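You operate a simulated robot arm through the tools that you are given. There is no shell and no other tool. Be economical: measure what you need, move in short steps, check, and stop when the job is done.

Carry out the task below with a simulated robot arm. There is one attempt and no reset: what you move stays moved.

TASK
Stop the pump, vent the press, move the block to the white tray.
Fine: pump off before venting; leave the lid open and both latches free.
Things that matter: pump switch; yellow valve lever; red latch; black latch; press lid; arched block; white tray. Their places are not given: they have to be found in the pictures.

It is judged by the outcome, as a careful person would: the job done as asked, and still so three seconds after it is handed in. It fails if anything else is knocked over, pushed out of place, dropped, spilled or broken.

THE ROBOT
A 7-joint arm with a two-finger parallel gripper, fixed in place. Base frame: the origin is at the foot of the arm, x ahead of it, y to its left, z up. Lengths are in mm, angles in degrees, forces in N, time in s.
With the tool pointing down near the work surface it reaches from about 300 to 700 mm from the base axis. Its first joint turns from -66.0 to 66.0 degrees. Payload 1.57 kg.
Tool frame: the origin (TCP) lies between the finger pads and is the grasp point; the fingertips stand 30 mm ahead of it; z points along the fingers, y is the line along which they close. The gripper opens to 110 mm. The fingers are 24 mm wide and 12 mm thick; the gripper's body (48 by 112 mm) begins 78 mm behind the TCP.
Orientation is that of the tool frame in the base frame, as [roll, pitch, yaw] about the fixed x, y, z axes, in that order (R = Rz(yaw) Ry(pitch) Rx(roll)). With the fingers straight down and closing along the base's y, the tool's x points along the base's -x, its y along +y and its z along -z.

THE INTERFACE
- The arm moves only by the tool apply_moves. Its arguments are lists of equal length, an entry for each row: "jaw": the opening, from 0 (shut) to 1 (fully open); "dp": the shift along the tool's x, y, z in units of 500 mm (1.0 is 500 mm), a list of three; "turn": the turn, a rotation vector about the tool's x, y, z in units of 90 degrees (1.0 is 90 degrees), a list of three. In form: {"jaw": [jaw, ...], "dp": [[tx, ty, tz], ...], "turn": [[wx, wy, wz], ...]}. A call has 1 to 10 rows; each row is the pose to reach, as a shift and turn from the pose commanded when the call began, along the tool's axes at that moment. A call with a number of a shift or a turn outside -1 to 1 is refused whole. A row lasts 0.2 s, in which the tool goes at most 50 mm and 8.6 degrees; a call with a longer step from one row to the next is refused whole, and so is a gripper value outside its range. A pose out of reach is approached as far as the arm can. The call stops where the force on the tool passes 70 N (or 10 N more than at its start, if that is more) or the arm is blocked; 0.2 s more then pass. The fingers move at their own pace (about 108 mm/s each) and stop on an object; they squeeze with about 43 N. The grip force told is the motor's: it shows also when the fingers shut on nothing. Time passes only in rows, and 0.2 s behind the last, so rows that repeat a pose let the fingers close. It gives the time, the measured TCP pose, the force on the tool (base axes), the opening and the grip force at its end, in the units of the frame above (readings bear some noise), and new pictures: "show" is both (left out), scene, wrist or none.
- Cameras (640 x 400 px; columns grow to the right, rows downward): "scene" is fixed at [173.6, -398.4, 1404.4]; the picture's right is [0.69, -0.72, 0.00], its down [-0.40, -0.39, -0.83] and it looks along [0.60, 0.57, -0.56] (base axes); focal length 244 px, centre (320, 200). "wrist" rides on the gripper at [-36, 0, -80] in the tool frame; the picture's right is [0.00, -1.00, 0.00], its down [0.97, 0.00, -0.24] and it looks along [0.24, 0.00, 0.97] (tool axes); focal length 218 px, centre (320, 200).
- measure_at(camera, pixels): there is no depth. For up to 12 entries [column, row, z] of the newest picture of that camera ("zoom" is the newest enlarged one), the place [x, y] in the base frame at which the ray of that pixel passes the height z, good to about 2 mm. No time passes.
- close_up(camera, box): a new picture of the part [left, top, right, bottom] of that camera's present view, enlarged. No time passes.
- job_done(): hands the job in; it is judged then, once.

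Work in short steps. Measure before you move; look again where a grasp or a placing could have gone wrong, and mend it. You have 80 turns and 120 pictures in all, the two below and enlarged ones among them. Open the gripper and draw the arm clear of the work before you hand the job in, unless the task says otherwise; then end with one line.

The tools are called after "Request:" by a JSON object that holds its "api" and its "payload". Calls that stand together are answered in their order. apply_moves: Moves the arm, as the interface text tells. Its arguments: {"type":"object","properties":{"jaw":{"type":"array","items":{"type":"number"}},"dp":{"type":"array","items":{"type":"array","items":{"type":"number"}}},"turn":{"type":"array","items":{"type":"array","items":{"type":"number"}}},"show":{"type":"string","enum":["both","scene","wrist","none"]}},"required":["jaw","dp","turn"]} The other tools are called the same way: measure_at (camera, pixels) gives the place at which the rays of pixels pass given heights; close_up (camera, box) takes an enlarged picture of a part of a camera's view; job_done () hands the job in.

At the start:

```text
time_s: 0.0
eef_pos: [359.8, -21.0, 1279.7]
tcp_rot: [180.0, 0.0, 180.0]
contact_force: [0.1, -0.1, 0.7]
opening: 109.9
gripper_force: 0.0
```

scene: 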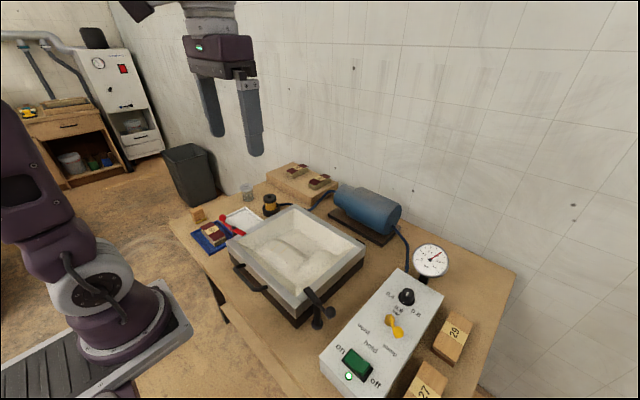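
wrist: 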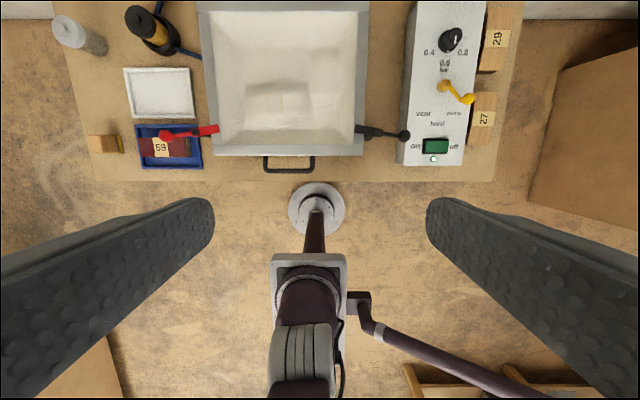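

I take enlarged views of the press and control box to identify parts.

Request:
{"api": "close_up", "payload": {"camera": "scene", "box": [310, 230, 480, 400]}}

Request:
{"api": "close_up", "payload": {"camera": "scene", "box": [170, 150, 380, 340]}}

Request:
{"api": "close_up", "payload": {"camera": "wrist", "box": [340, 0, 520, 180]}}

Request:
{"api": "close_up", "payload": {"camera": "wrist", "box": [50, 0, 380, 190]}}

```text
2.35 times, centred on (395, 315) of scene
```

zoom: 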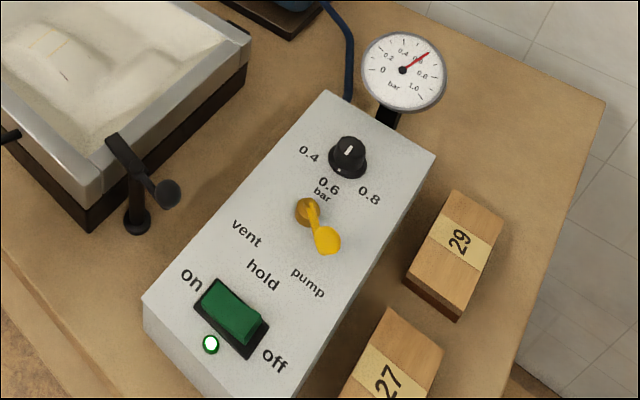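

```text
2.11 times, centred on (275, 245) of scene
```

zoom: 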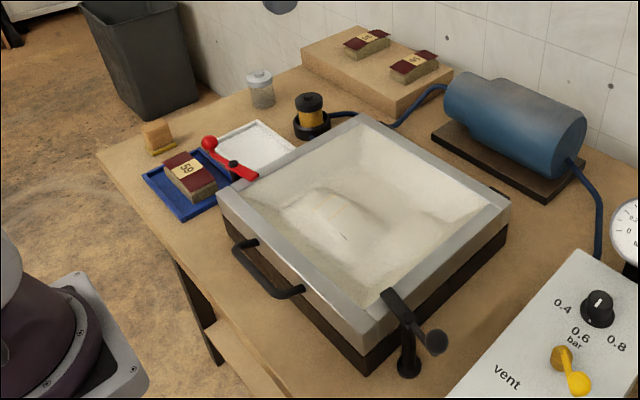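

```text
2.22 times, centred on (430, 90) of wrist
```

zoom: 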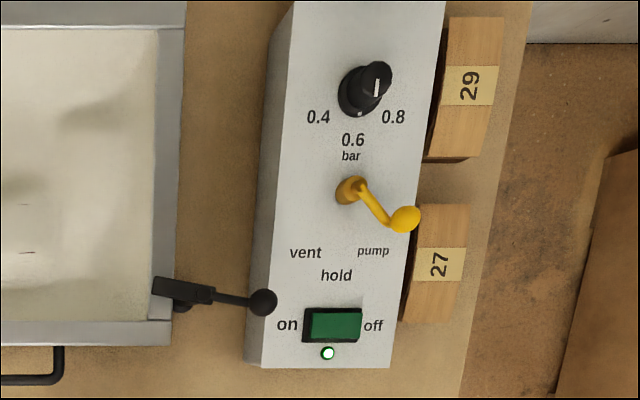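

```text
1.94 times, centred on (215, 95) of wrist
```

zoom: 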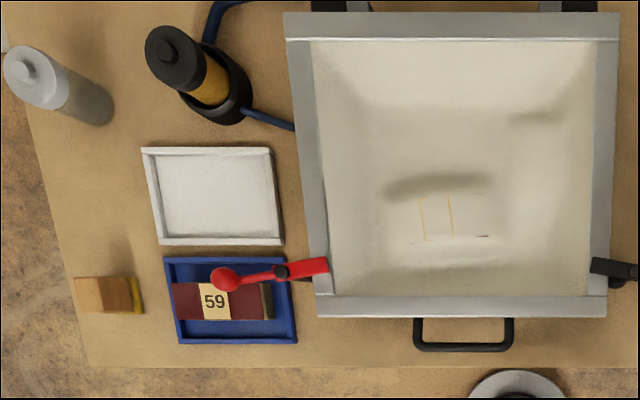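

I measure key points in both cameras at several heights to triangulate.

Request:
{"api": "measure_at", "payload": {"camera": "wrist", "pixels": [[435, 146, 840], [435, 146, 880], [443, 86, 880], [468, 99, 880], [405, 135, 860], [362, 129, 860], [163, 136, 860], [213, 129, 860], [290, 170, 840], [213, 155, 840], [363, 155, 840], [192, 117, 770]]}}

Request:
{"api": "measure_at", "payload": {"camera": "scene", "pixels": [[356, 362, 840], [356, 362, 880], [391, 320, 880], [397, 333, 880], [317, 323, 860], [309, 293, 860], [221, 218, 860], [243, 234, 860], [248, 279, 840], [228, 242, 840], [297, 305, 840], [263, 223, 770]]}}

```text
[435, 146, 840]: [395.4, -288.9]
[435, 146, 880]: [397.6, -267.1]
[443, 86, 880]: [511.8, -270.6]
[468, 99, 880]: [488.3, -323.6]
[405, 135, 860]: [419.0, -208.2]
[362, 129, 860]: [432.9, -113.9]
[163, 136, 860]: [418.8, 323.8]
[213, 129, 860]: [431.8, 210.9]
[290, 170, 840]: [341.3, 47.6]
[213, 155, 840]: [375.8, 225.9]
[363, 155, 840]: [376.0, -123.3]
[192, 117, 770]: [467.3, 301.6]
```

```text
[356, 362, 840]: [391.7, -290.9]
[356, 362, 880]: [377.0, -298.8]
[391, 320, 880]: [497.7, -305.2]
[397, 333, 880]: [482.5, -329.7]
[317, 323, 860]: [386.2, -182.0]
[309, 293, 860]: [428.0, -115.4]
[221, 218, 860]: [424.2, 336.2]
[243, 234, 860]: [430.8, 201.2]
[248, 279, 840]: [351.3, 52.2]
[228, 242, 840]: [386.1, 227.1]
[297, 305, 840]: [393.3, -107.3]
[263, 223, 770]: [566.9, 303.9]
```

Switch is at about (393,-290,840), off side towards -y. I move above it with the fingers shut.

Request:
{"api": "apply_moves", "payload": {"jaw": [0, 0, 0, 0, 0, 0, 0, 0, 0, 0], "dp": [[-0.007, -0.057, 0.06], [-0.014, -0.114, 0.12], [-0.021, -0.171, 0.18], [-0.028, -0.228, 0.24], [-0.035, -0.285, 0.3], [-0.042, -0.342, 0.36], [-0.049, -0.399, 0.42], [-0.056, -0.456, 0.48], [-0.064, -0.514, 0.54], [-0.068, -0.57, 0.58]], "turn": [[0, 0, 0], [0, 0, 0], [0, 0, 0], [0, 0, 0], [0, 0, 0], [0, 0, 0], [0, 0, 0], [0, 0, 0], [0, 0, 0], [0, 0, 0]]}}

```text
time_s: 2.2
eef_pos: [393.8, -308.1, 991.1]
tcp_rot: [180.0, 0.0, -179.9]
contact_force: [-0.2, 0.1, 0.2]
opening: 0.0
gripper_force: 21.1
```

scene: 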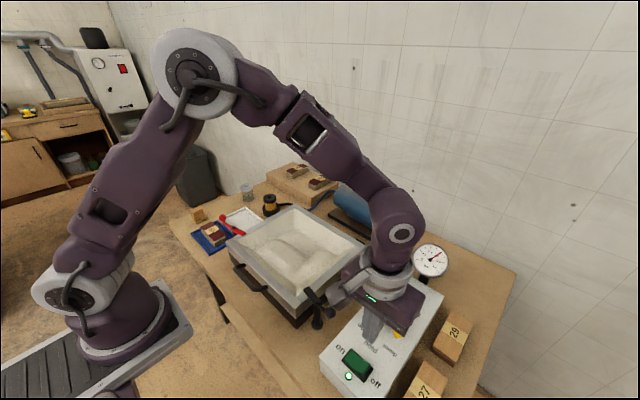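
wrist: 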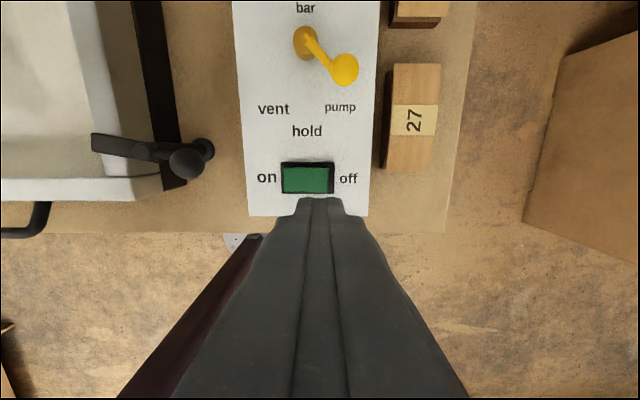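

Request:
{"api": "measure_at", "payload": {"camera": "wrist", "pixels": [[283, 178, 840], [333, 178, 840], [308, 178, 840], [308, 163, 840], [308, 194, 840], [303, 42, 870], [345, 68, 880], [250, 215, 830], [367, 215, 830], [190, 160, 860], [100, 143, 860], [150, 152, 860]]}}

Request:
{"api": "measure_at", "payload": {"camera": "scene", "pixels": [[345, 348, 840], [371, 376, 840], [357, 361, 840], [321, 353, 830], [317, 323, 820], [317, 323, 840], [309, 293, 840], [321, 353, 820]]}}

Request:
{"api": "close_up", "payload": {"camera": "wrist", "box": [220, 0, 400, 220]}}

```text
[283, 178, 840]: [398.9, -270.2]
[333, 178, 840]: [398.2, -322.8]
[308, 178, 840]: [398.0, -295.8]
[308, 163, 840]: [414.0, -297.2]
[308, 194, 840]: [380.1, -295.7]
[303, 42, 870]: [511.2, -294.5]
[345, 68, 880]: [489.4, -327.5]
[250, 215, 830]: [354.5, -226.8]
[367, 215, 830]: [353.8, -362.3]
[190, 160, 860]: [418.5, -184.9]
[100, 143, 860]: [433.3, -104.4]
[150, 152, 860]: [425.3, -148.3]
```

```text
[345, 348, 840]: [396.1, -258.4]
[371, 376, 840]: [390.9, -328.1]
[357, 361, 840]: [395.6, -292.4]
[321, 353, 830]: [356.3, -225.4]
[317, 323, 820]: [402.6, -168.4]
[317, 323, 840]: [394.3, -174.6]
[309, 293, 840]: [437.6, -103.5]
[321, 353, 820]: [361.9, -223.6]
```

```text
1.82 times, centred on (310, 110) of wrist
```

zoom: 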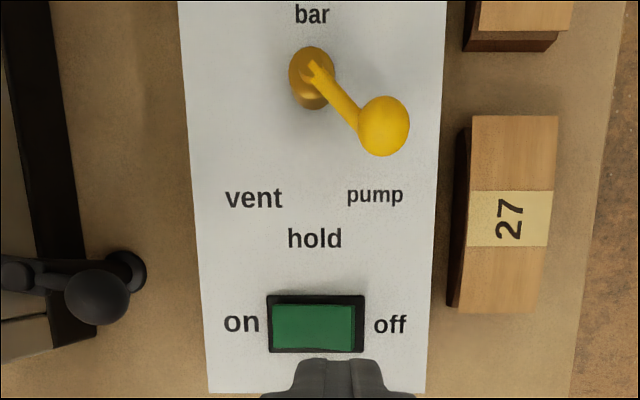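

I position over the off side at (397,-313) and press down in small steps.

Request:
{"api": "apply_moves", "payload": {"jaw": [0, 0, 0, 0, 0, 0, 0], "dp": [[-0.006, -0.01, 0.08], [-0.006, -0.01, 0.16], [-0.006, -0.01, 0.21], [-0.006, -0.01, 0.22], [-0.006, -0.01, 0.23], [-0.006, -0.01, 0.238], [-0.006, -0.01, 0.238]], "turn": [[0, 0, 0], [0, 0, 0], [0, 0, 0], [0, 0, 0], [0, 0, 0], [0, 0, 0], [0, 0, 0]]}}

```text
time_s: 3.8
eef_pos: [397.8, -313.1, 870.8]
tcp_rot: [-179.9, 0.0, 180.0]
contact_force: [0.3, -0.5, -0.8]
opening: 0.0
gripper_force: 21.4
```

scene: 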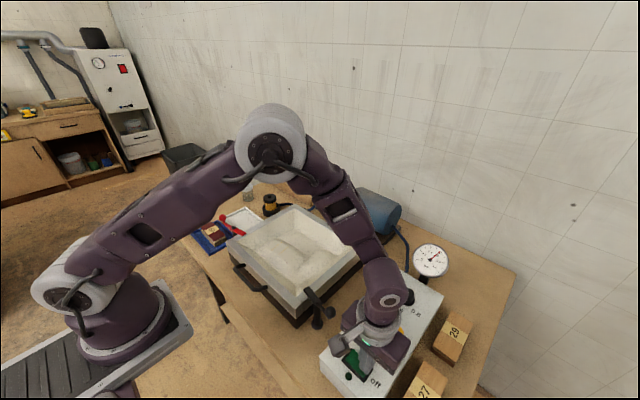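
wrist: 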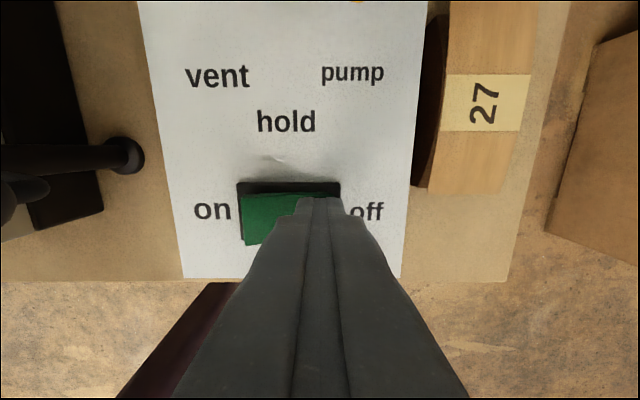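

It looks as if the lamp has gone dark; I raise and check.

Request:
{"api": "apply_moves", "payload": {"jaw": [0, 0, 0], "dp": [[0, 0, -0.08], [0, 0, -0.16], [0, 0, -0.24]], "turn": [[0, 0, 0], [0, 0, 0], [0, 0, 0]], "show": "wrist"}}

Request:
{"api": "close_up", "payload": {"camera": "scene", "box": [310, 230, 480, 400]}}

```text
time_s: 4.6
eef_pos: [398.2, -313.2, 991.3]
tcp_rot: [180.0, 0.0, 180.0]
contact_force: [0.1, 0.2, 0.9]
opening: 0.0
gripper_force: 21.4
```

wrist: 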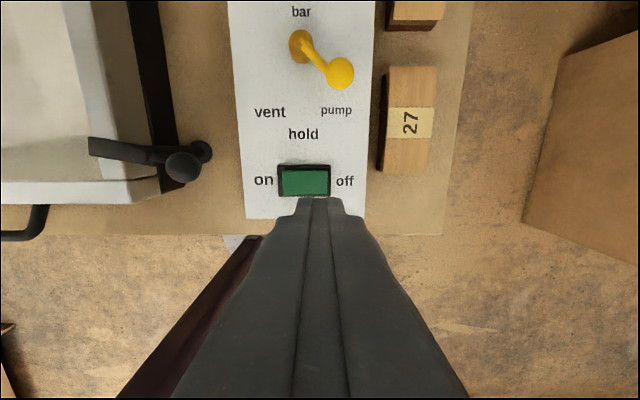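

```text
2.35 times, centred on (395, 315) of scene
```

zoom: 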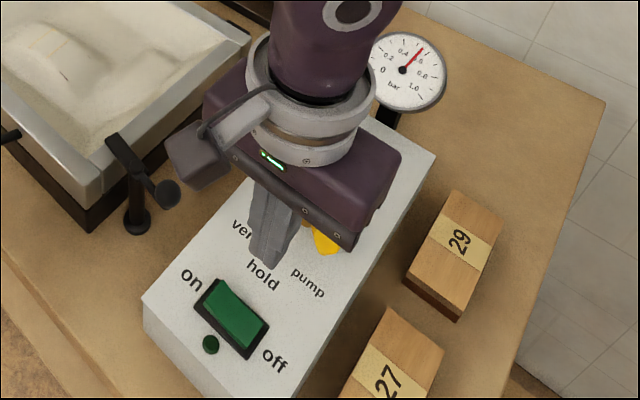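

Lamp is dark, pump off. Valve ball is near (488,-328,868), pivot about (511,-292); I lower closed fingers on its -y side first.

Request:
{"api": "apply_moves", "payload": {"jaw": [0, 0, 0, 0, 0, 0], "dp": [[-0.08, -0.056, 0], [-0.16, -0.11, 0], [-0.16, -0.11, 0.08], [-0.16, -0.11, 0.15], [-0.16, -0.11, 0.216], [-0.16, -0.11, 0.216]], "turn": [[0, 0, 0], [0, 0, 0], [0, 0, 0], [0, 0, 0], [0, 0, 0], [0, 0, 0]]}}

```text
time_s: 6.0
eef_pos: [477.4, -368.4, 882.8]
tcp_rot: [-179.9, 0.0, -180.0]
contact_force: [-0.1, -1.9, 0.1]
opening: 0.0
gripper_force: 21.6
```

scene: 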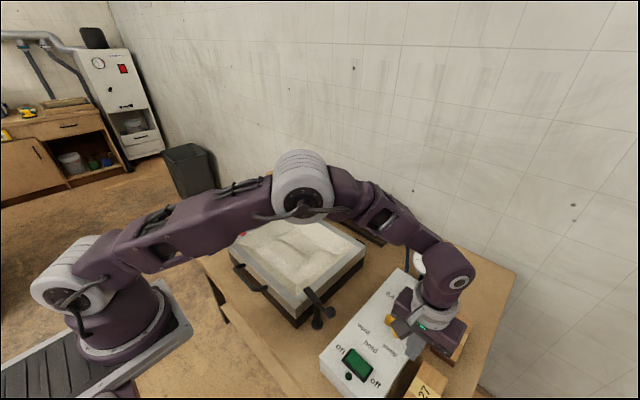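
wrist: 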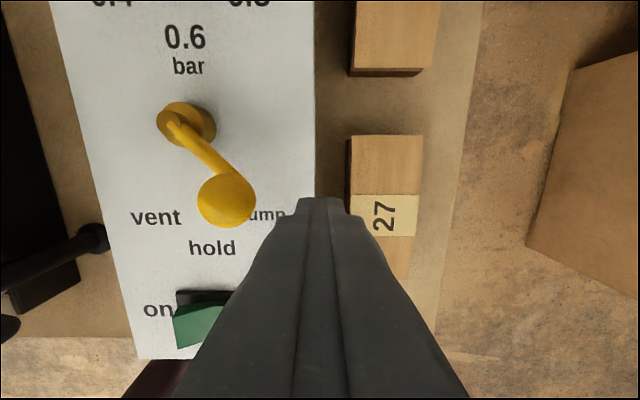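

Finger tip is level with the ball (227,200). I push the lever in +y along its arc.

Request:
{"api": "apply_moves", "payload": {"jaw": [0, 0, 0, 0, 0, 0, 0, 0, 0, 0], "dp": [[0, 0.02, 0], [0, 0.04, 0], [0.002, 0.06, 0], [0.006, 0.08, 0], [0.01, 0.1, 0], [0.01, 0.12, 0], [0.008, 0.14, 0], [0.004, 0.155, 0], [0, 0.17, 0], [0, 0.17, 0]], "turn": [[0, 0, 0], [0, 0, 0], [0, 0, 0], [0, 0, 0], [0, 0, 0], [0, 0, 0], [0, 0, 0], [0, 0, 0], [0, 0, 0], [0, 0, 0]]}}

```text
time_s: 7.1
eef_pos: [462.7, -332.2, 883.3]
tcp_rot: [-179.4, -1.2, 179.5]
contact_force: [-8.1, -4.0, 3.9]
opening: 0.1
gripper_force: 21.2
stopped in row 5: the force on the tool passed its limit (the readings are from after the stop); the commanded pose is now the measured one
```

scene: 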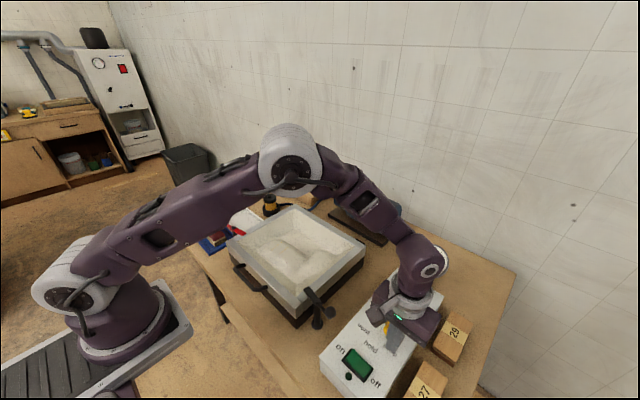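
wrist: 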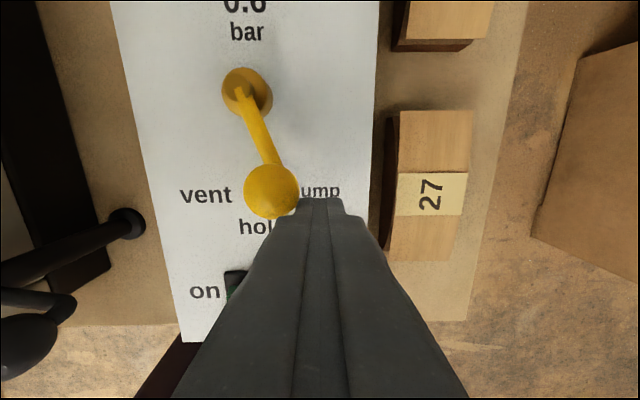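

Request:
{"api": "measure_at", "payload": {"camera": "wrist", "pixels": [[271, 190, 868], [246, 92, 860], [320, 203, 853]]}}

Request:
{"api": "close_up", "payload": {"camera": "scene", "box": [330, 270, 460, 390]}}

```text
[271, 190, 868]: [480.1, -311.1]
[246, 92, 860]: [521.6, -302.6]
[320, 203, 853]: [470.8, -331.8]
```

```text
3.33 times, centred on (395, 330) of scene
```

zoom: 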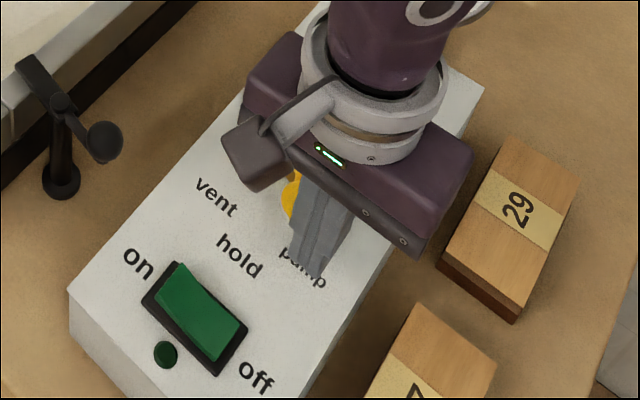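

Lever moved about halfway to hold but the finger slid to its edge. I back off, align x with the ball (~480) and push again.

Request:
{"api": "apply_moves", "payload": {"jaw": [0, 0, 0, 0, 0, 0, 0, 0, 0, 0], "dp": [[0, -0.024, 0], [-0.032, -0.024, 0], [-0.032, 0, 0], [-0.032, 0.02, 0], [-0.032, 0.035, 0], [-0.032, 0.05, 0], [-0.032, 0.065, 0], [-0.034, 0.08, 0], [-0.036, 0.095, 0], [-0.036, 0.1, 0]], "turn": [[0, 0, 0], [0, 0, 0], [0, 0, 0], [0, 0, 0], [0, 0, 0], [0, 0, 0], [0, 0, 0], [0, 0, 0], [0, 0, 0], [0, 0, 0]]}}

```text
time_s: 9.3
eef_pos: [482.5, -283.1, 880.0]
tcp_rot: [-179.4, -1.0, 179.7]
contact_force: [0.7, -12.7, -7.9]
opening: 0.1
gripper_force: 21.3
```

scene: 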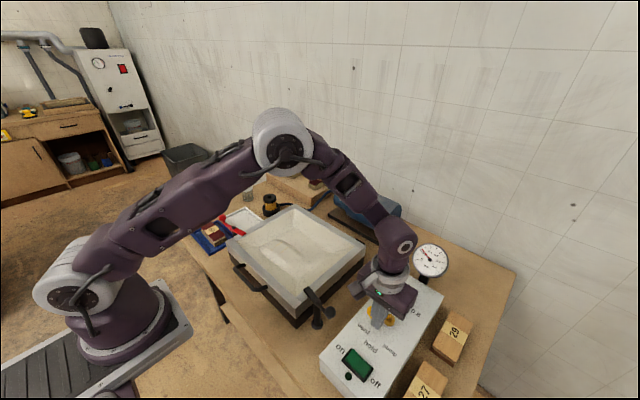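
wrist: 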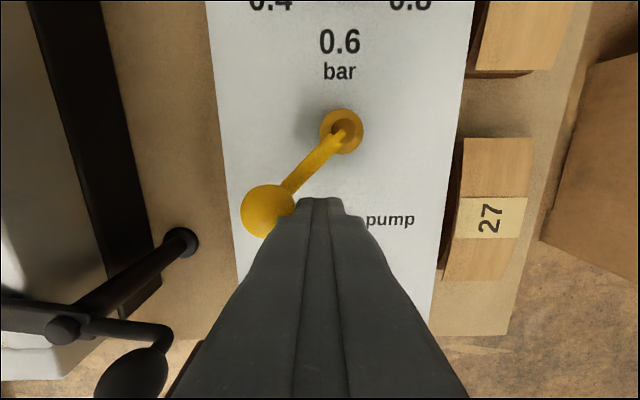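

The lever has swung to the vent side and the gauge is falling; I push a little more to its stop.

Request:
{"api": "apply_moves", "payload": {"jaw": [0, 0, 0, 0], "dp": [[0.002, 0.01, 0], [0.002, 0.02, 0], [0.002, 0.03, 0], [0.002, 0.036, 0]], "turn": [[0, 0, 0], [0, 0, 0], [0, 0, 0], [0, 0, 0]]}}

```text
time_s: 9.9
eef_pos: [481.9, -282.5, 883.3]
tcp_rot: [-178.4, -0.6, 179.2]
contact_force: [2.1, -14.3, -5.8]
opening: 0.0
gripper_force: 21.3
stopped in row 3: the force on the tool passed its limit (the readings are from after the stop); the commanded pose is now the measured one
```

scene: 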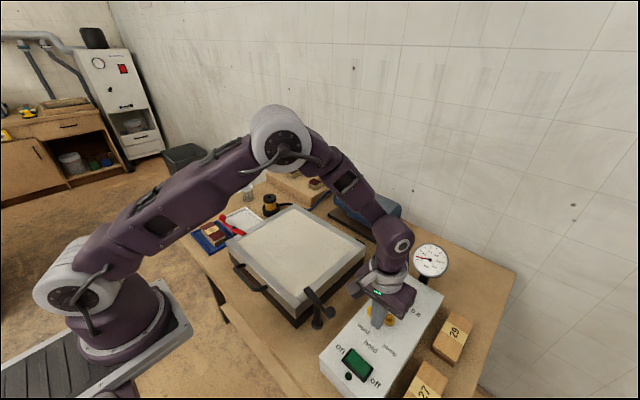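
wrist: 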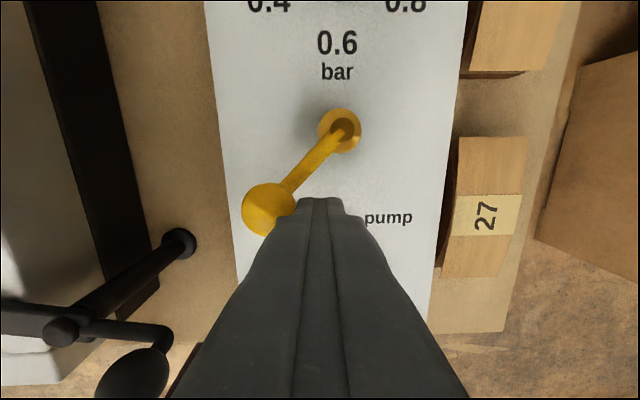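

The lever is at its stop, gauge near zero and the membrane slack. I retract, correct the tilt and look at the black latch from above.

Request:
{"api": "apply_moves", "payload": {"jaw": [0, 0, 0, 0, 0, 0, 0], "dp": [[0, -0.02, -0.01], [0, -0.03, -0.08], [0, -0.03, -0.16], [0.02, 0.0, -0.24], [0.06, 0.07, -0.27], [0.1, 0.14, -0.27], [0.124, 0.2, -0.27]], "turn": [[0, 0, 0], [-0.018, -0.007, -0.009], [-0.018, -0.007, -0.009], [-0.018, -0.007, -0.009], [-0.018, -0.007, -0.009], [-0.018, -0.007, -0.009], [-0.018, -0.007, -0.009]]}}

Request:
{"api": "close_up", "payload": {"camera": "scene", "box": [280, 250, 450, 390]}}

```text
time_s: 11.5
eef_pos: [424.8, -174.6, 1018.1]
tcp_rot: [179.8, -0.2, -179.9]
contact_force: [-0.3, 0.4, 0.6]
opening: 0.2
gripper_force: 21.4
```

scene: 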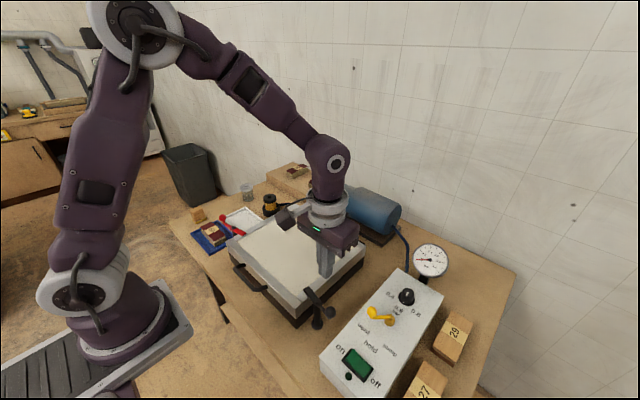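
wrist: 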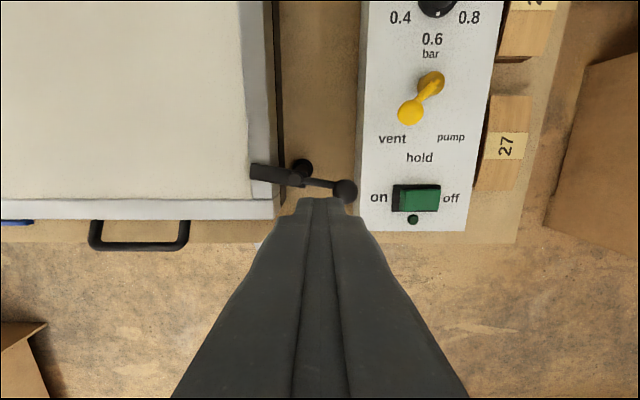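

```text
2.86 times, centred on (365, 320) of scene
```

zoom: 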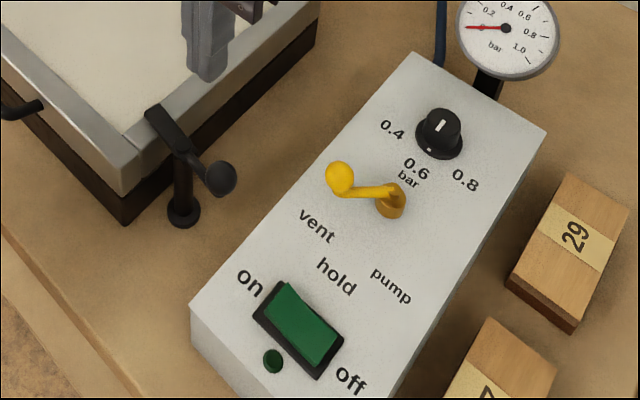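

Request:
{"api": "measure_at", "payload": {"camera": "wrist", "pixels": [[345, 190, 850], [345, 190, 870], [345, 190, 890], [255, 172, 850], [255, 172, 870], [297, 180, 850], [297, 180, 870], [302, 166, 763], [97, 245, 840], [188, 245, 840], [272, 218, 840], [272, 218, 855]]}}

Request:
{"api": "measure_at", "payload": {"camera": "zoom", "pixels": [[221, 179, 850], [221, 179, 870], [221, 179, 890], [152, 112, 850], [152, 112, 870], [187, 150, 850], [187, 150, 870], [183, 212, 763], [122, 165, 830], [122, 165, 850]]}}

```text
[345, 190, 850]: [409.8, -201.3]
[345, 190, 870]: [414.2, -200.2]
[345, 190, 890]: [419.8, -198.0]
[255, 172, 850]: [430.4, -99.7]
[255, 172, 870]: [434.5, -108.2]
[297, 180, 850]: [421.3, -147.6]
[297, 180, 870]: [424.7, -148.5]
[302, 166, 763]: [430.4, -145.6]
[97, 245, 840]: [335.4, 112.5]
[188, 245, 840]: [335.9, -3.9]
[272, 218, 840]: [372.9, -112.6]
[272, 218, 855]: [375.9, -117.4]
```

```text
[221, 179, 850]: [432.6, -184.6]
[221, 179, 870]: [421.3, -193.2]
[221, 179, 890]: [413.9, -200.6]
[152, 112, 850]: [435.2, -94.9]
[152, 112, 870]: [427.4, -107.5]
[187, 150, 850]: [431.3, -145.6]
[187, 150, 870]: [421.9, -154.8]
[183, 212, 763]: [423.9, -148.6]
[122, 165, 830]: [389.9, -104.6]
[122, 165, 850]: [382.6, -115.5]
```

Gauge reads 0. Black latch: pivot (424,-148), knob (417,-199,~882). I lower closed fingers on the +x side of the knob and swing it towards -x.

Request:
{"api": "apply_moves", "payload": {"jaw": [0, 0, 0, 0, 0, 0, 0, 0, 0, 0], "dp": [[-0.054, -0.055, 0], [-0.054, -0.055, 0.08], [-0.054, -0.055, 0.16], [-0.054, -0.055, 0.242], [-0.032, -0.055, 0.242], [-0.01, -0.058, 0.242], [0.012, -0.058, 0.242], [0.03, -0.055, 0.242], [0.05, -0.048, 0.242], [0.066, -0.038, 0.242]], "turn": [[0, 0, 0], [0, 0, 0], [0, 0, 0], [0, 0, 0], [0, 0, 0], [0, 0, 0], [0, 0, 0], [0, 0, 0], [0, 0, 0], [0, 0, 0]]}}

```text
time_s: 13.7
eef_pos: [388.8, -193.8, 895.0]
tcp_rot: [179.9, 0.0, -180.0]
contact_force: [0.3, -0.3, -0.1]
opening: 0.1
gripper_force: 21.2
```

scene: 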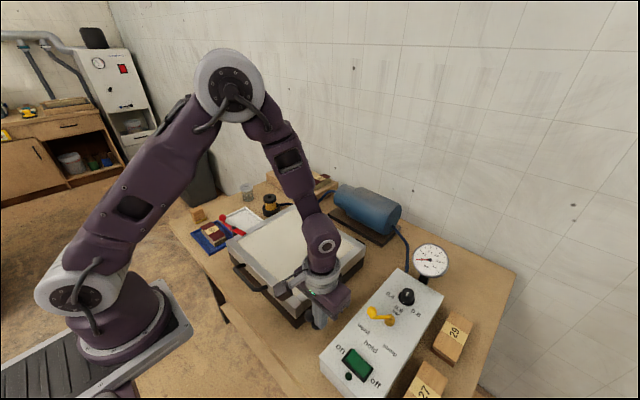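
wrist: 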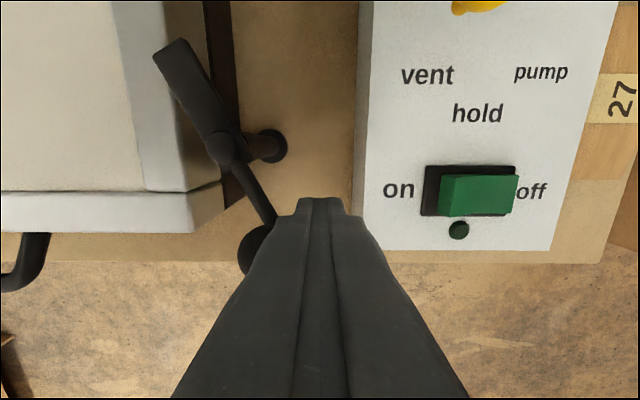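

Latch is turning. I continue the arc.

Request:
{"api": "apply_moves", "payload": {"jaw": [0, 0, 0, 0, 0], "dp": [[0.016, 0.018, 0], [0.028, 0.034, 0], [0.036, 0.052, 0], [0.038, 0.064, 0], [0.038, 0.064, 0]], "turn": [[0, 0, 0], [0, 0, 0], [0, 0, 0], [0, 0, 0], [0, 0, 0]]}}

```text
time_s: 14.9
eef_pos: [372.6, -168.9, 896.3]
tcp_rot: [-179.8, 0.3, 179.8]
contact_force: [3.6, -64.4, -6.4]
opening: 0.2
gripper_force: 20.9
```

scene: 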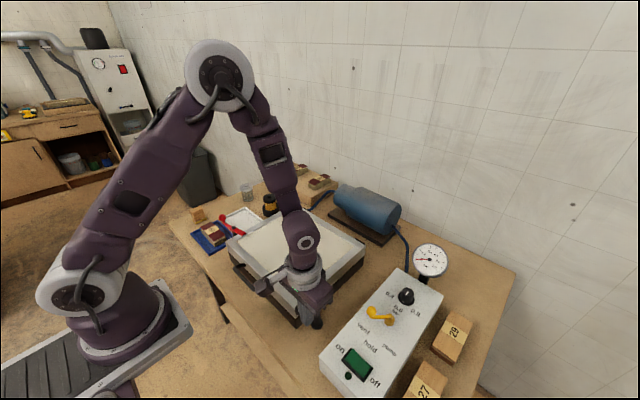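
wrist: 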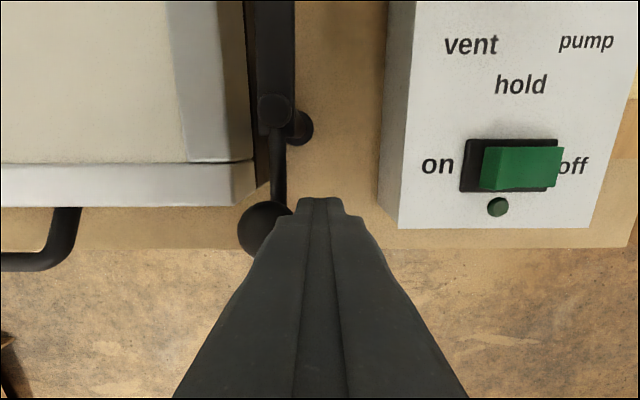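

Latch is at its stop, bar parallel to the lid edge. I back off, lift and travel to the red latch.

Request:
{"api": "apply_moves", "payload": {"jaw": [0, 0, 0, 0], "dp": [[0, -0.03, 0], [0, -0.03, -0.08], [0, -0.03, -0.16], [0, -0.03, -0.25]], "turn": [[0, 0, 0], [0, 0, 0], [0, 0, 0], [0, 0, 0]], "show": "none"}}

Request:
{"api": "apply_moves", "payload": {"jaw": [0, 0, 0, 0, 0, 0, 0, 0, 0, 0], "dp": [[0, 0.09, 0], [0, 0.18, 0], [0, 0.27, 0], [-0.01, 0.36, 0], [-0.02, 0.45, 0], [-0.03, 0.54, 0], [-0.04, 0.63, 0], [-0.05, 0.72, 0], [-0.06, 0.81, 0], [-0.07, 0.9, 0]], "turn": [[0, 0, 0], [0, 0, 0], [0, 0, 0], [0, 0, 0], [0, 0, 0], [0, 0, 0], [0, 0, 0], [0, 0, 0], [0, 0, 0], [0, 0, 0]]}}

Request:
{"api": "close_up", "payload": {"camera": "scene", "box": [180, 180, 290, 260]}}

```text
time_s: 15.9
eef_pos: [373.0, -176.7, 1020.4]
tcp_rot: [179.7, -0.1, -179.9]
contact_force: [0.0, 0.2, 0.2]
opening: 0.1
gripper_force: 21.0
```

```text
time_s: 18.1
eef_pos: [405.3, 271.9, 1022.8]
tcp_rot: [179.8, -0.2, -179.8]
contact_force: [-0.4, 0.1, 0.0]
opening: 0.0
gripper_force: 21.6
```

scene: 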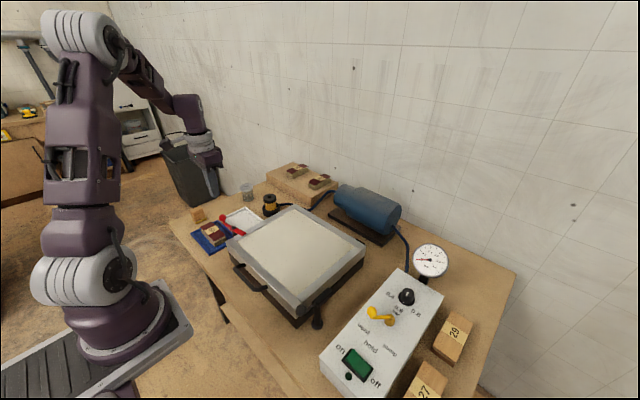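
wrist: 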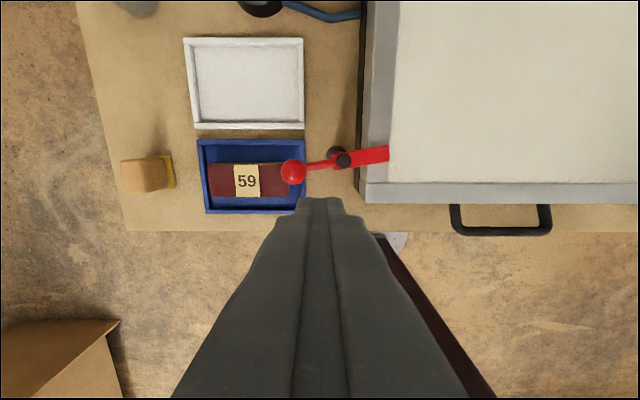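

```text
5.00 times, centred on (235, 220) of scene
```

zoom: 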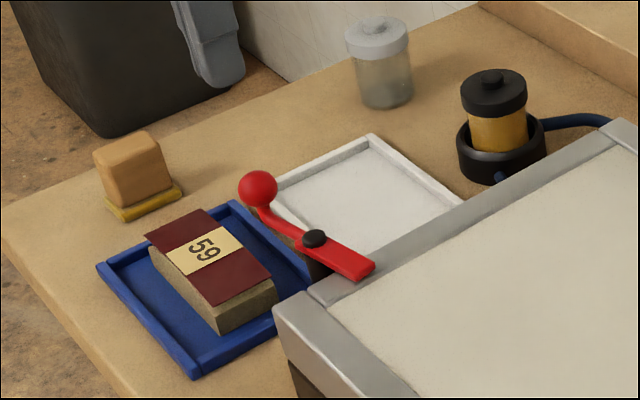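

Request:
{"api": "measure_at", "payload": {"camera": "wrist", "pixels": [[293, 172, 880], [344, 159, 865], [388, 153, 862], [190, 42, 770], [302, 42, 770], [302, 124, 770], [195, 124, 770], [207, 196, 810], [262, 163, 810], [204, 205, 770], [300, 145, 770], [367, 198, 850]]}}

Request:
{"api": "measure_at", "payload": {"camera": "zoom", "pixels": [[258, 188, 880], [315, 237, 865], [150, 250, 800], [150, 250, 820], [215, 305, 810], [275, 290, 810]]}}

```text
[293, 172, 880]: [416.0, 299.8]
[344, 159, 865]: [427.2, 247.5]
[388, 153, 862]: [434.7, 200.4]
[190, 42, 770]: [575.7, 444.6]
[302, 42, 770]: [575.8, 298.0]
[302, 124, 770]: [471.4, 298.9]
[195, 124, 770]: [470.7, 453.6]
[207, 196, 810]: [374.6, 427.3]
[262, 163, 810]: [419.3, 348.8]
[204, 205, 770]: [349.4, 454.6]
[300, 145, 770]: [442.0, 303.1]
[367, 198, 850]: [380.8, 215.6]
```

```text
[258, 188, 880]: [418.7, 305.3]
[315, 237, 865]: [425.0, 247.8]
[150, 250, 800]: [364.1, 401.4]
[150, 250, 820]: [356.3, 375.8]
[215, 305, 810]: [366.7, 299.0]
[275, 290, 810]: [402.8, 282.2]
```

Red latch: pivot (426,248), knob (417,301,880). Mirrored motion: lower on the +x side and swing to -x.

Request:
{"api": "apply_moves", "payload": {"jaw": [0, 0, 0, 0, 0, 0, 0, 0, 0, 0], "dp": [[-0.07, 0.05, 0], [-0.095, 0.066, 0.08], [-0.095, 0.066, 0.17], [-0.095, 0.066, 0.252], [-0.071, 0.068, 0.252], [-0.03, 0.068, 0.252], [0.011, 0.058, 0.252], [0.041, 0.034, 0.252], [0.06, 0.004, 0.252], [0.064, -0.006, 0.252]], "turn": [[0, 0, 0], [0, 0, 0], [0, 0, 0], [0, 0, 0], [0, 0, 0], [0, 0, 0], [0, 0, 0], [0, 0, 0], [0, 0, 0], [0, 0, 0]]}}

```text
time_s: 20.3
eef_pos: [373.6, 269.9, 897.4]
tcp_rot: [179.5, 0.0, -179.9]
contact_force: [1.3, 7.2, -0.9]
opening: 0.1
gripper_force: 20.8
```

scene: 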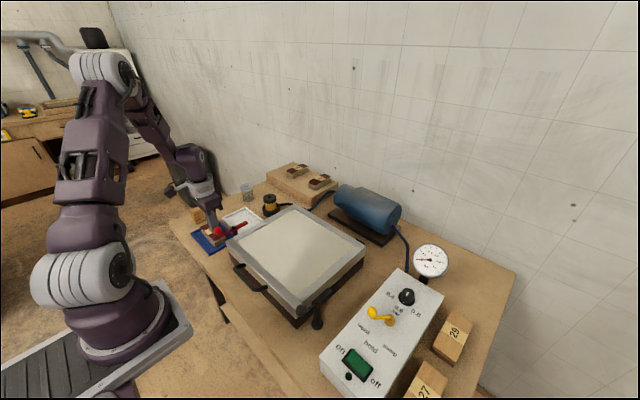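
wrist: 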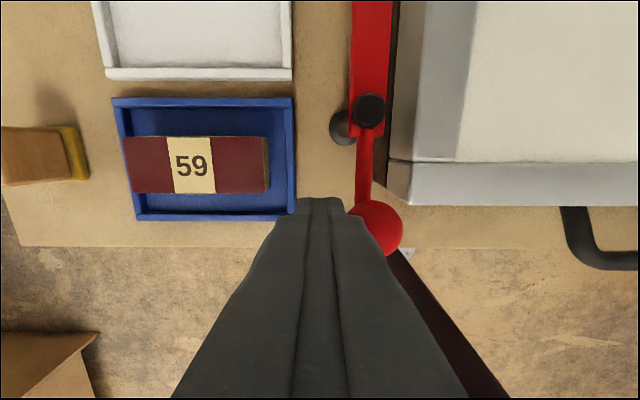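

Red latch is free too. I back off, lift and view the handle from above.

Request:
{"api": "apply_moves", "payload": {"jaw": [0, 0, 0, 0, 0, 0, 0, 0, 0], "dp": [[0, 0.03, 0], [0, 0.03, -0.08], [0, 0.03, -0.16], [0, 0.0, -0.24], [0, -0.09, -0.26], [0, -0.18, -0.26], [0, -0.27, -0.26], [0, -0.36, -0.26], [0, -0.42, -0.26]], "turn": [[0, 0, 0], [0, 0, 0], [0, 0, 0], [0, 0, 0], [0, 0, 0], [0, 0, 0], [0, 0, 0], [0, 0, 0], [0, 0, 0]]}}

Request:
{"api": "close_up", "payload": {"camera": "scene", "box": [210, 230, 350, 340]}}

```text
time_s: 22.3
eef_pos: [372.1, 57.5, 1027.5]
tcp_rot: [179.8, -0.1, -179.9]
contact_force: [-0.1, -0.6, -0.1]
opening: 0.0
gripper_force: 21.7
```

scene: 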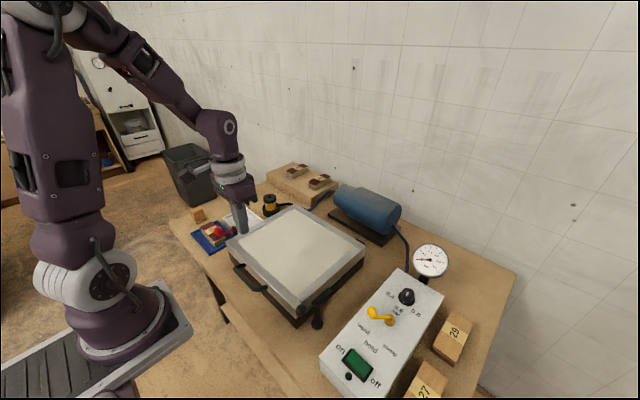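
wrist: 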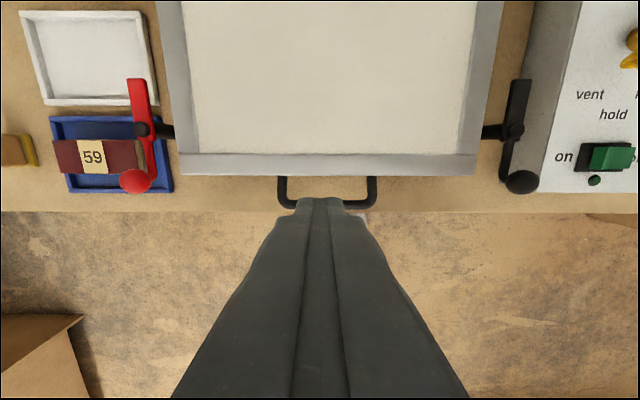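

```text
3.64 times, centred on (280, 285) of scene
```

zoom: 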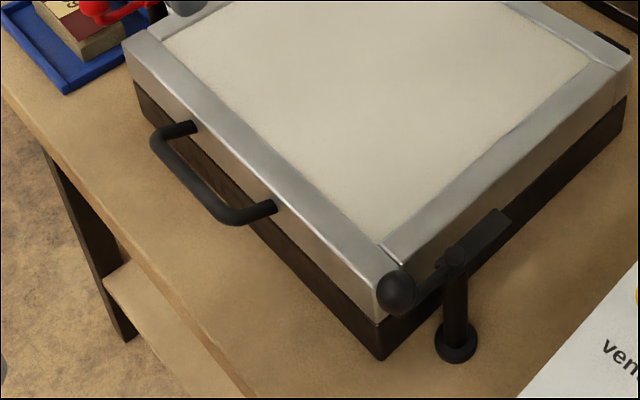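

Request:
{"api": "measure_at", "payload": {"camera": "wrist", "pixels": [[282, 204, 820], [282, 204, 840], [372, 204, 820], [372, 204, 840], [282, 177, 830], [372, 177, 830], [183, 174, 850], [475, 174, 850], [475, 155, 850]]}}

Request:
{"api": "measure_at", "payload": {"camera": "zoom", "pixels": [[159, 145, 820], [159, 145, 840], [228, 215, 820], [228, 215, 840], [192, 127, 830], [272, 207, 830], [376, 285, 850], [376, 285, 840], [125, 45, 850], [630, 65, 850], [378, 320, 820]]}}

Request:
{"api": "measure_at", "payload": {"camera": "scene", "pixels": [[290, 207, 850], [365, 245, 850], [227, 242, 850]]}}

```text
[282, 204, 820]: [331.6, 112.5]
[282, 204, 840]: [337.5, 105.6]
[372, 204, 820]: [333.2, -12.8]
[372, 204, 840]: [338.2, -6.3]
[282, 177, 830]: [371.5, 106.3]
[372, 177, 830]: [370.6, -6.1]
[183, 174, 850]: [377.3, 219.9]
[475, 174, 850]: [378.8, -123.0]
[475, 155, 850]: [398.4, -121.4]
```

```text
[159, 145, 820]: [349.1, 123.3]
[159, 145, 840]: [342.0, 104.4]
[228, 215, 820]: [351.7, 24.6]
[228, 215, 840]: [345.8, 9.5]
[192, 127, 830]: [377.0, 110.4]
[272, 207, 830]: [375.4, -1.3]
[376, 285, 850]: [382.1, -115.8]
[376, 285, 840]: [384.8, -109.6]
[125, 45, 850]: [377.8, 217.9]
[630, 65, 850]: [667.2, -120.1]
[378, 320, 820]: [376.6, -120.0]
```

```text
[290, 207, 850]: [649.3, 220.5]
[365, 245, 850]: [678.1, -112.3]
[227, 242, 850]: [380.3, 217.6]
```

Handle bar at about (340, 0..107, 843), lid hinge near x≈685. I turn the gripper 90° so that it closes along x, above the bar centre.

Request:
{"api": "apply_moves", "payload": {"jaw": [0.33, 0.33, 0.33, 0.33, 0.33, 0.33, 0.33, 0.33, 0.33, 0.33], "dp": [[0.01, 0, 0], [0.02, 0, 0], [0.03, 0, 0], [0.04, 0, 0], [0.05, 0, 0], [0.06, -0.005, 0], [0.068, -0.007, 0], [0.068, -0.007, 0], [0.068, -0.007, 0], [0.068, -0.007, 0]], "turn": [[0, 0, 0.09], [0, 0, 0.18], [0, 0, 0.27], [0, 0, 0.36], [0, 0, 0.45], [0, 0, 0.54], [0, 0, 0.63], [0, 0, 0.72], [0, 0, 0.81], [0, 0, 0.9]], "show": "none"}}

Request:
{"api": "apply_moves", "payload": {"jaw": [0.33, 0.33, 0.33], "dp": [[0, 0, 0], [0, 0, 0.05], [0, 0, 0.13]], "turn": [[0, 0, 0.05], [0, 0, 0.1], [0, 0, 0.1]]}}

```text
time_s: 24.5
eef_pos: [339.2, 55.0, 1024.5]
tcp_rot: [179.9, -0.2, 99.0]
contact_force: [0.2, -0.8, 0.3]
opening: 36.2
gripper_force: 0.0
```

```text
time_s: 25.3
eef_pos: [337.5, 56.7, 960.3]
tcp_rot: [179.9, -0.3, 90.0]
contact_force: [0.4, -0.1, -0.7]
opening: 36.4
gripper_force: 0.0
```

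scene: 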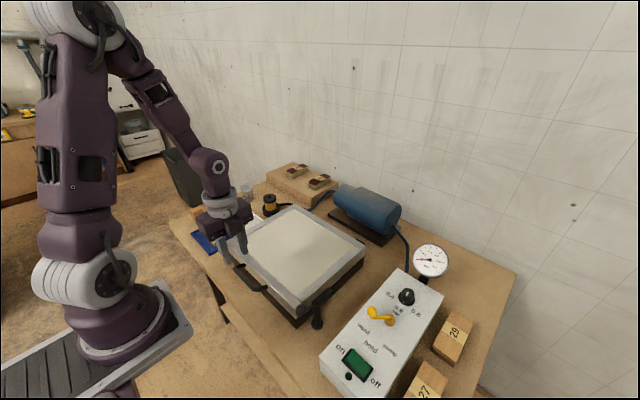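
wrist: 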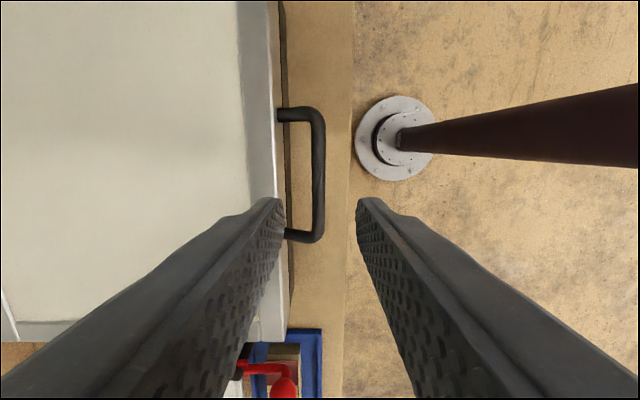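

Request:
{"api": "measure_at", "payload": {"camera": "wrist", "pixels": [[319, 177, 843], [319, 115, 843], [319, 237, 843], [277, 177, 852]]}}

```text
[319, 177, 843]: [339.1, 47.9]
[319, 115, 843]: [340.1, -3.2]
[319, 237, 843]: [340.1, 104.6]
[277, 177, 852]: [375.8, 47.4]
```

Bar is centred between the fingers. I descend to TCP z≈858 and close.

Request:
{"api": "apply_moves", "payload": {"jaw": [0.33, 0.33, 0.33, 0.33, 0, 0, 0], "dp": [[-0.012, 0.002, 0.08], [-0.014, 0.003, 0.15], [-0.014, 0.003, 0.18], [-0.014, 0.003, 0.204], [-0.014, 0.003, 0.204], [-0.014, 0.003, 0.204], [-0.014, 0.003, 0.204]], "turn": [[0, 0, 0], [0, 0, 0], [0, 0, 0], [0, 0, 0], [0, 0, 0], [0, 0, 0], [0, 0, 0]]}}

```text
time_s: 26.9
eef_pos: [340.3, 51.0, 857.1]
tcp_rot: [180.0, -0.1, 90.2]
contact_force: [5.8, -1.8, -4.3]
opening: 11.8
gripper_force: 29.3
```

scene: 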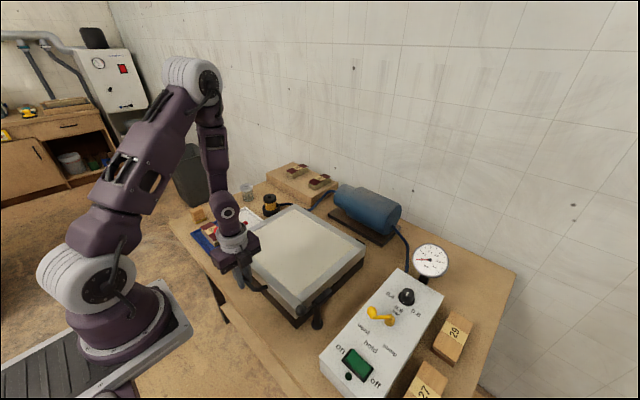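
wrist: 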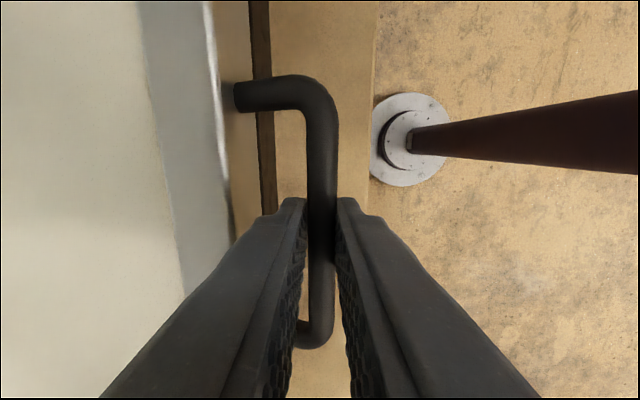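

Grip is on the 12 mm bar. I lift along the arc about the hinge, first to ~15°.

Request:
{"api": "apply_moves", "payload": {"jaw": [0, 0, 0, 0, 0, 0], "dp": [[0, 0.001, -0.03], [0, 0.004, -0.06], [0, 0.008, -0.09], [0, 0.013, -0.12], [0, 0.019, -0.148], [0, 0.027, -0.178]], "turn": [[0, 0, 0], [0, 0, 0], [0, 0, 0], [0, 0, 0], [0, 0, 0], [0, 0, 0]]}}

```text
time_s: 28.3
eef_pos: [359.2, 46.9, 947.1]
tcp_rot: [179.3, -0.3, 90.0]
contact_force: [41.3, 8.7, -16.6]
opening: 12.0
gripper_force: 29.1
```

scene: 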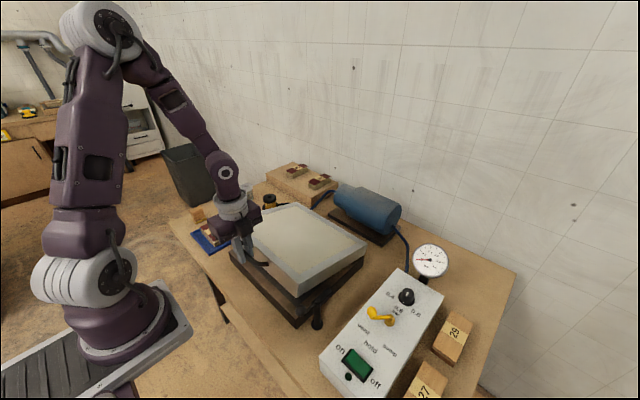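
wrist: 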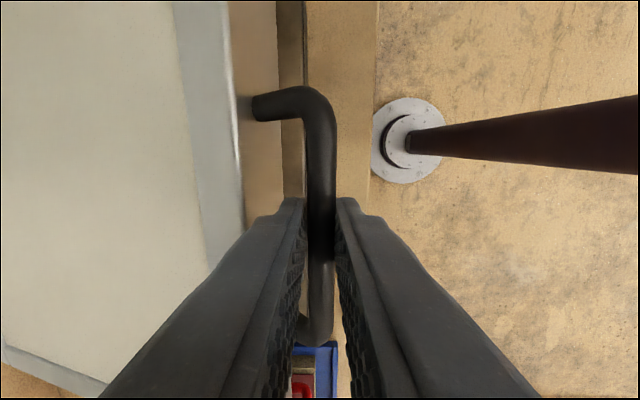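

The lid follows; sideways force shows the hinge is lower (~z 810). I continue with the corrected arc.

Request:
{"api": "apply_moves", "payload": {"jaw": [0, 0, 0, 0, 0], "dp": [[0, 0.039, -0.054], [0, 0.067, -0.108], [0, 0.101, -0.158], [0, 0.138, -0.206], [0, 0.179, -0.25]], "turn": [[0, 0, 0], [0, 0, 0], [0, 0, 0], [0, 0, 0], [0, 0, 0]]}}

```text
time_s: 29.5
eef_pos: [447.4, 49.1, 1072.8]
tcp_rot: [179.8, -0.2, 89.9]
contact_force: [-3.6, -0.4, 2.6]
opening: 11.9
gripper_force: 29.1
```

scene: 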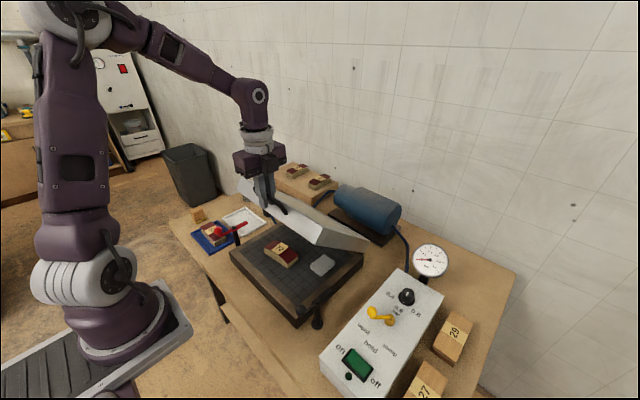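
wrist: 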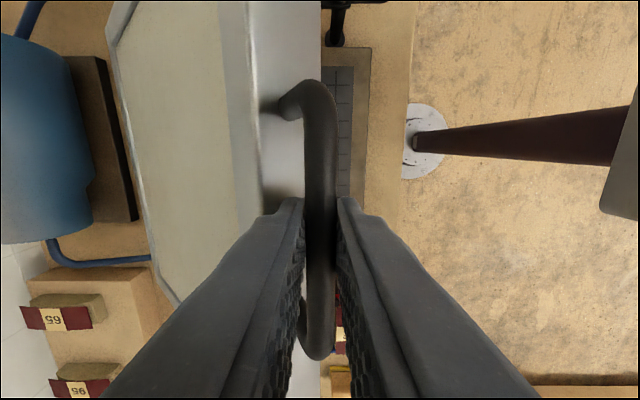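

Lid at ~40°, force small. I continue to about 75°.

Request:
{"api": "apply_moves", "payload": {"jaw": [0, 0, 0, 0, 0, 0, 0], "dp": [[0, 0.05, -0.042], [0, 0.097, -0.077], [0, 0.148, -0.108], [0, 0.202, -0.136], [0, 0.257, -0.158], [0, 0.315, -0.176], [0, 0.372, -0.188]], "turn": [[0, 0, 0], [0, 0, 0], [0, 0, 0], [0, 0, 0], [0, 0, 0], [0, 0, 0], [0, 0, 0]]}}

```text
time_s: 31.1
eef_pos: [620.8, 46.7, 1163.9]
tcp_rot: [179.8, -0.3, 89.7]
contact_force: [-1.8, 0.5, 7.5]
opening: 11.7
gripper_force: 29.7
out of reach, approached as far as the arm can: row 7
```

scene: 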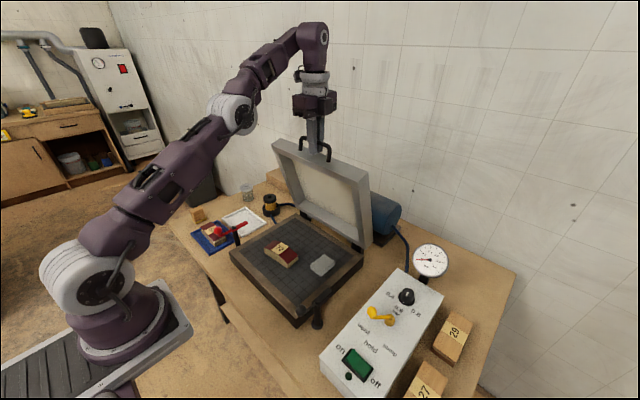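
wrist: 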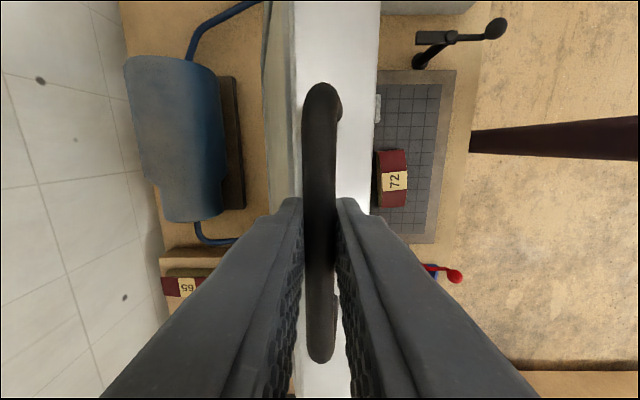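

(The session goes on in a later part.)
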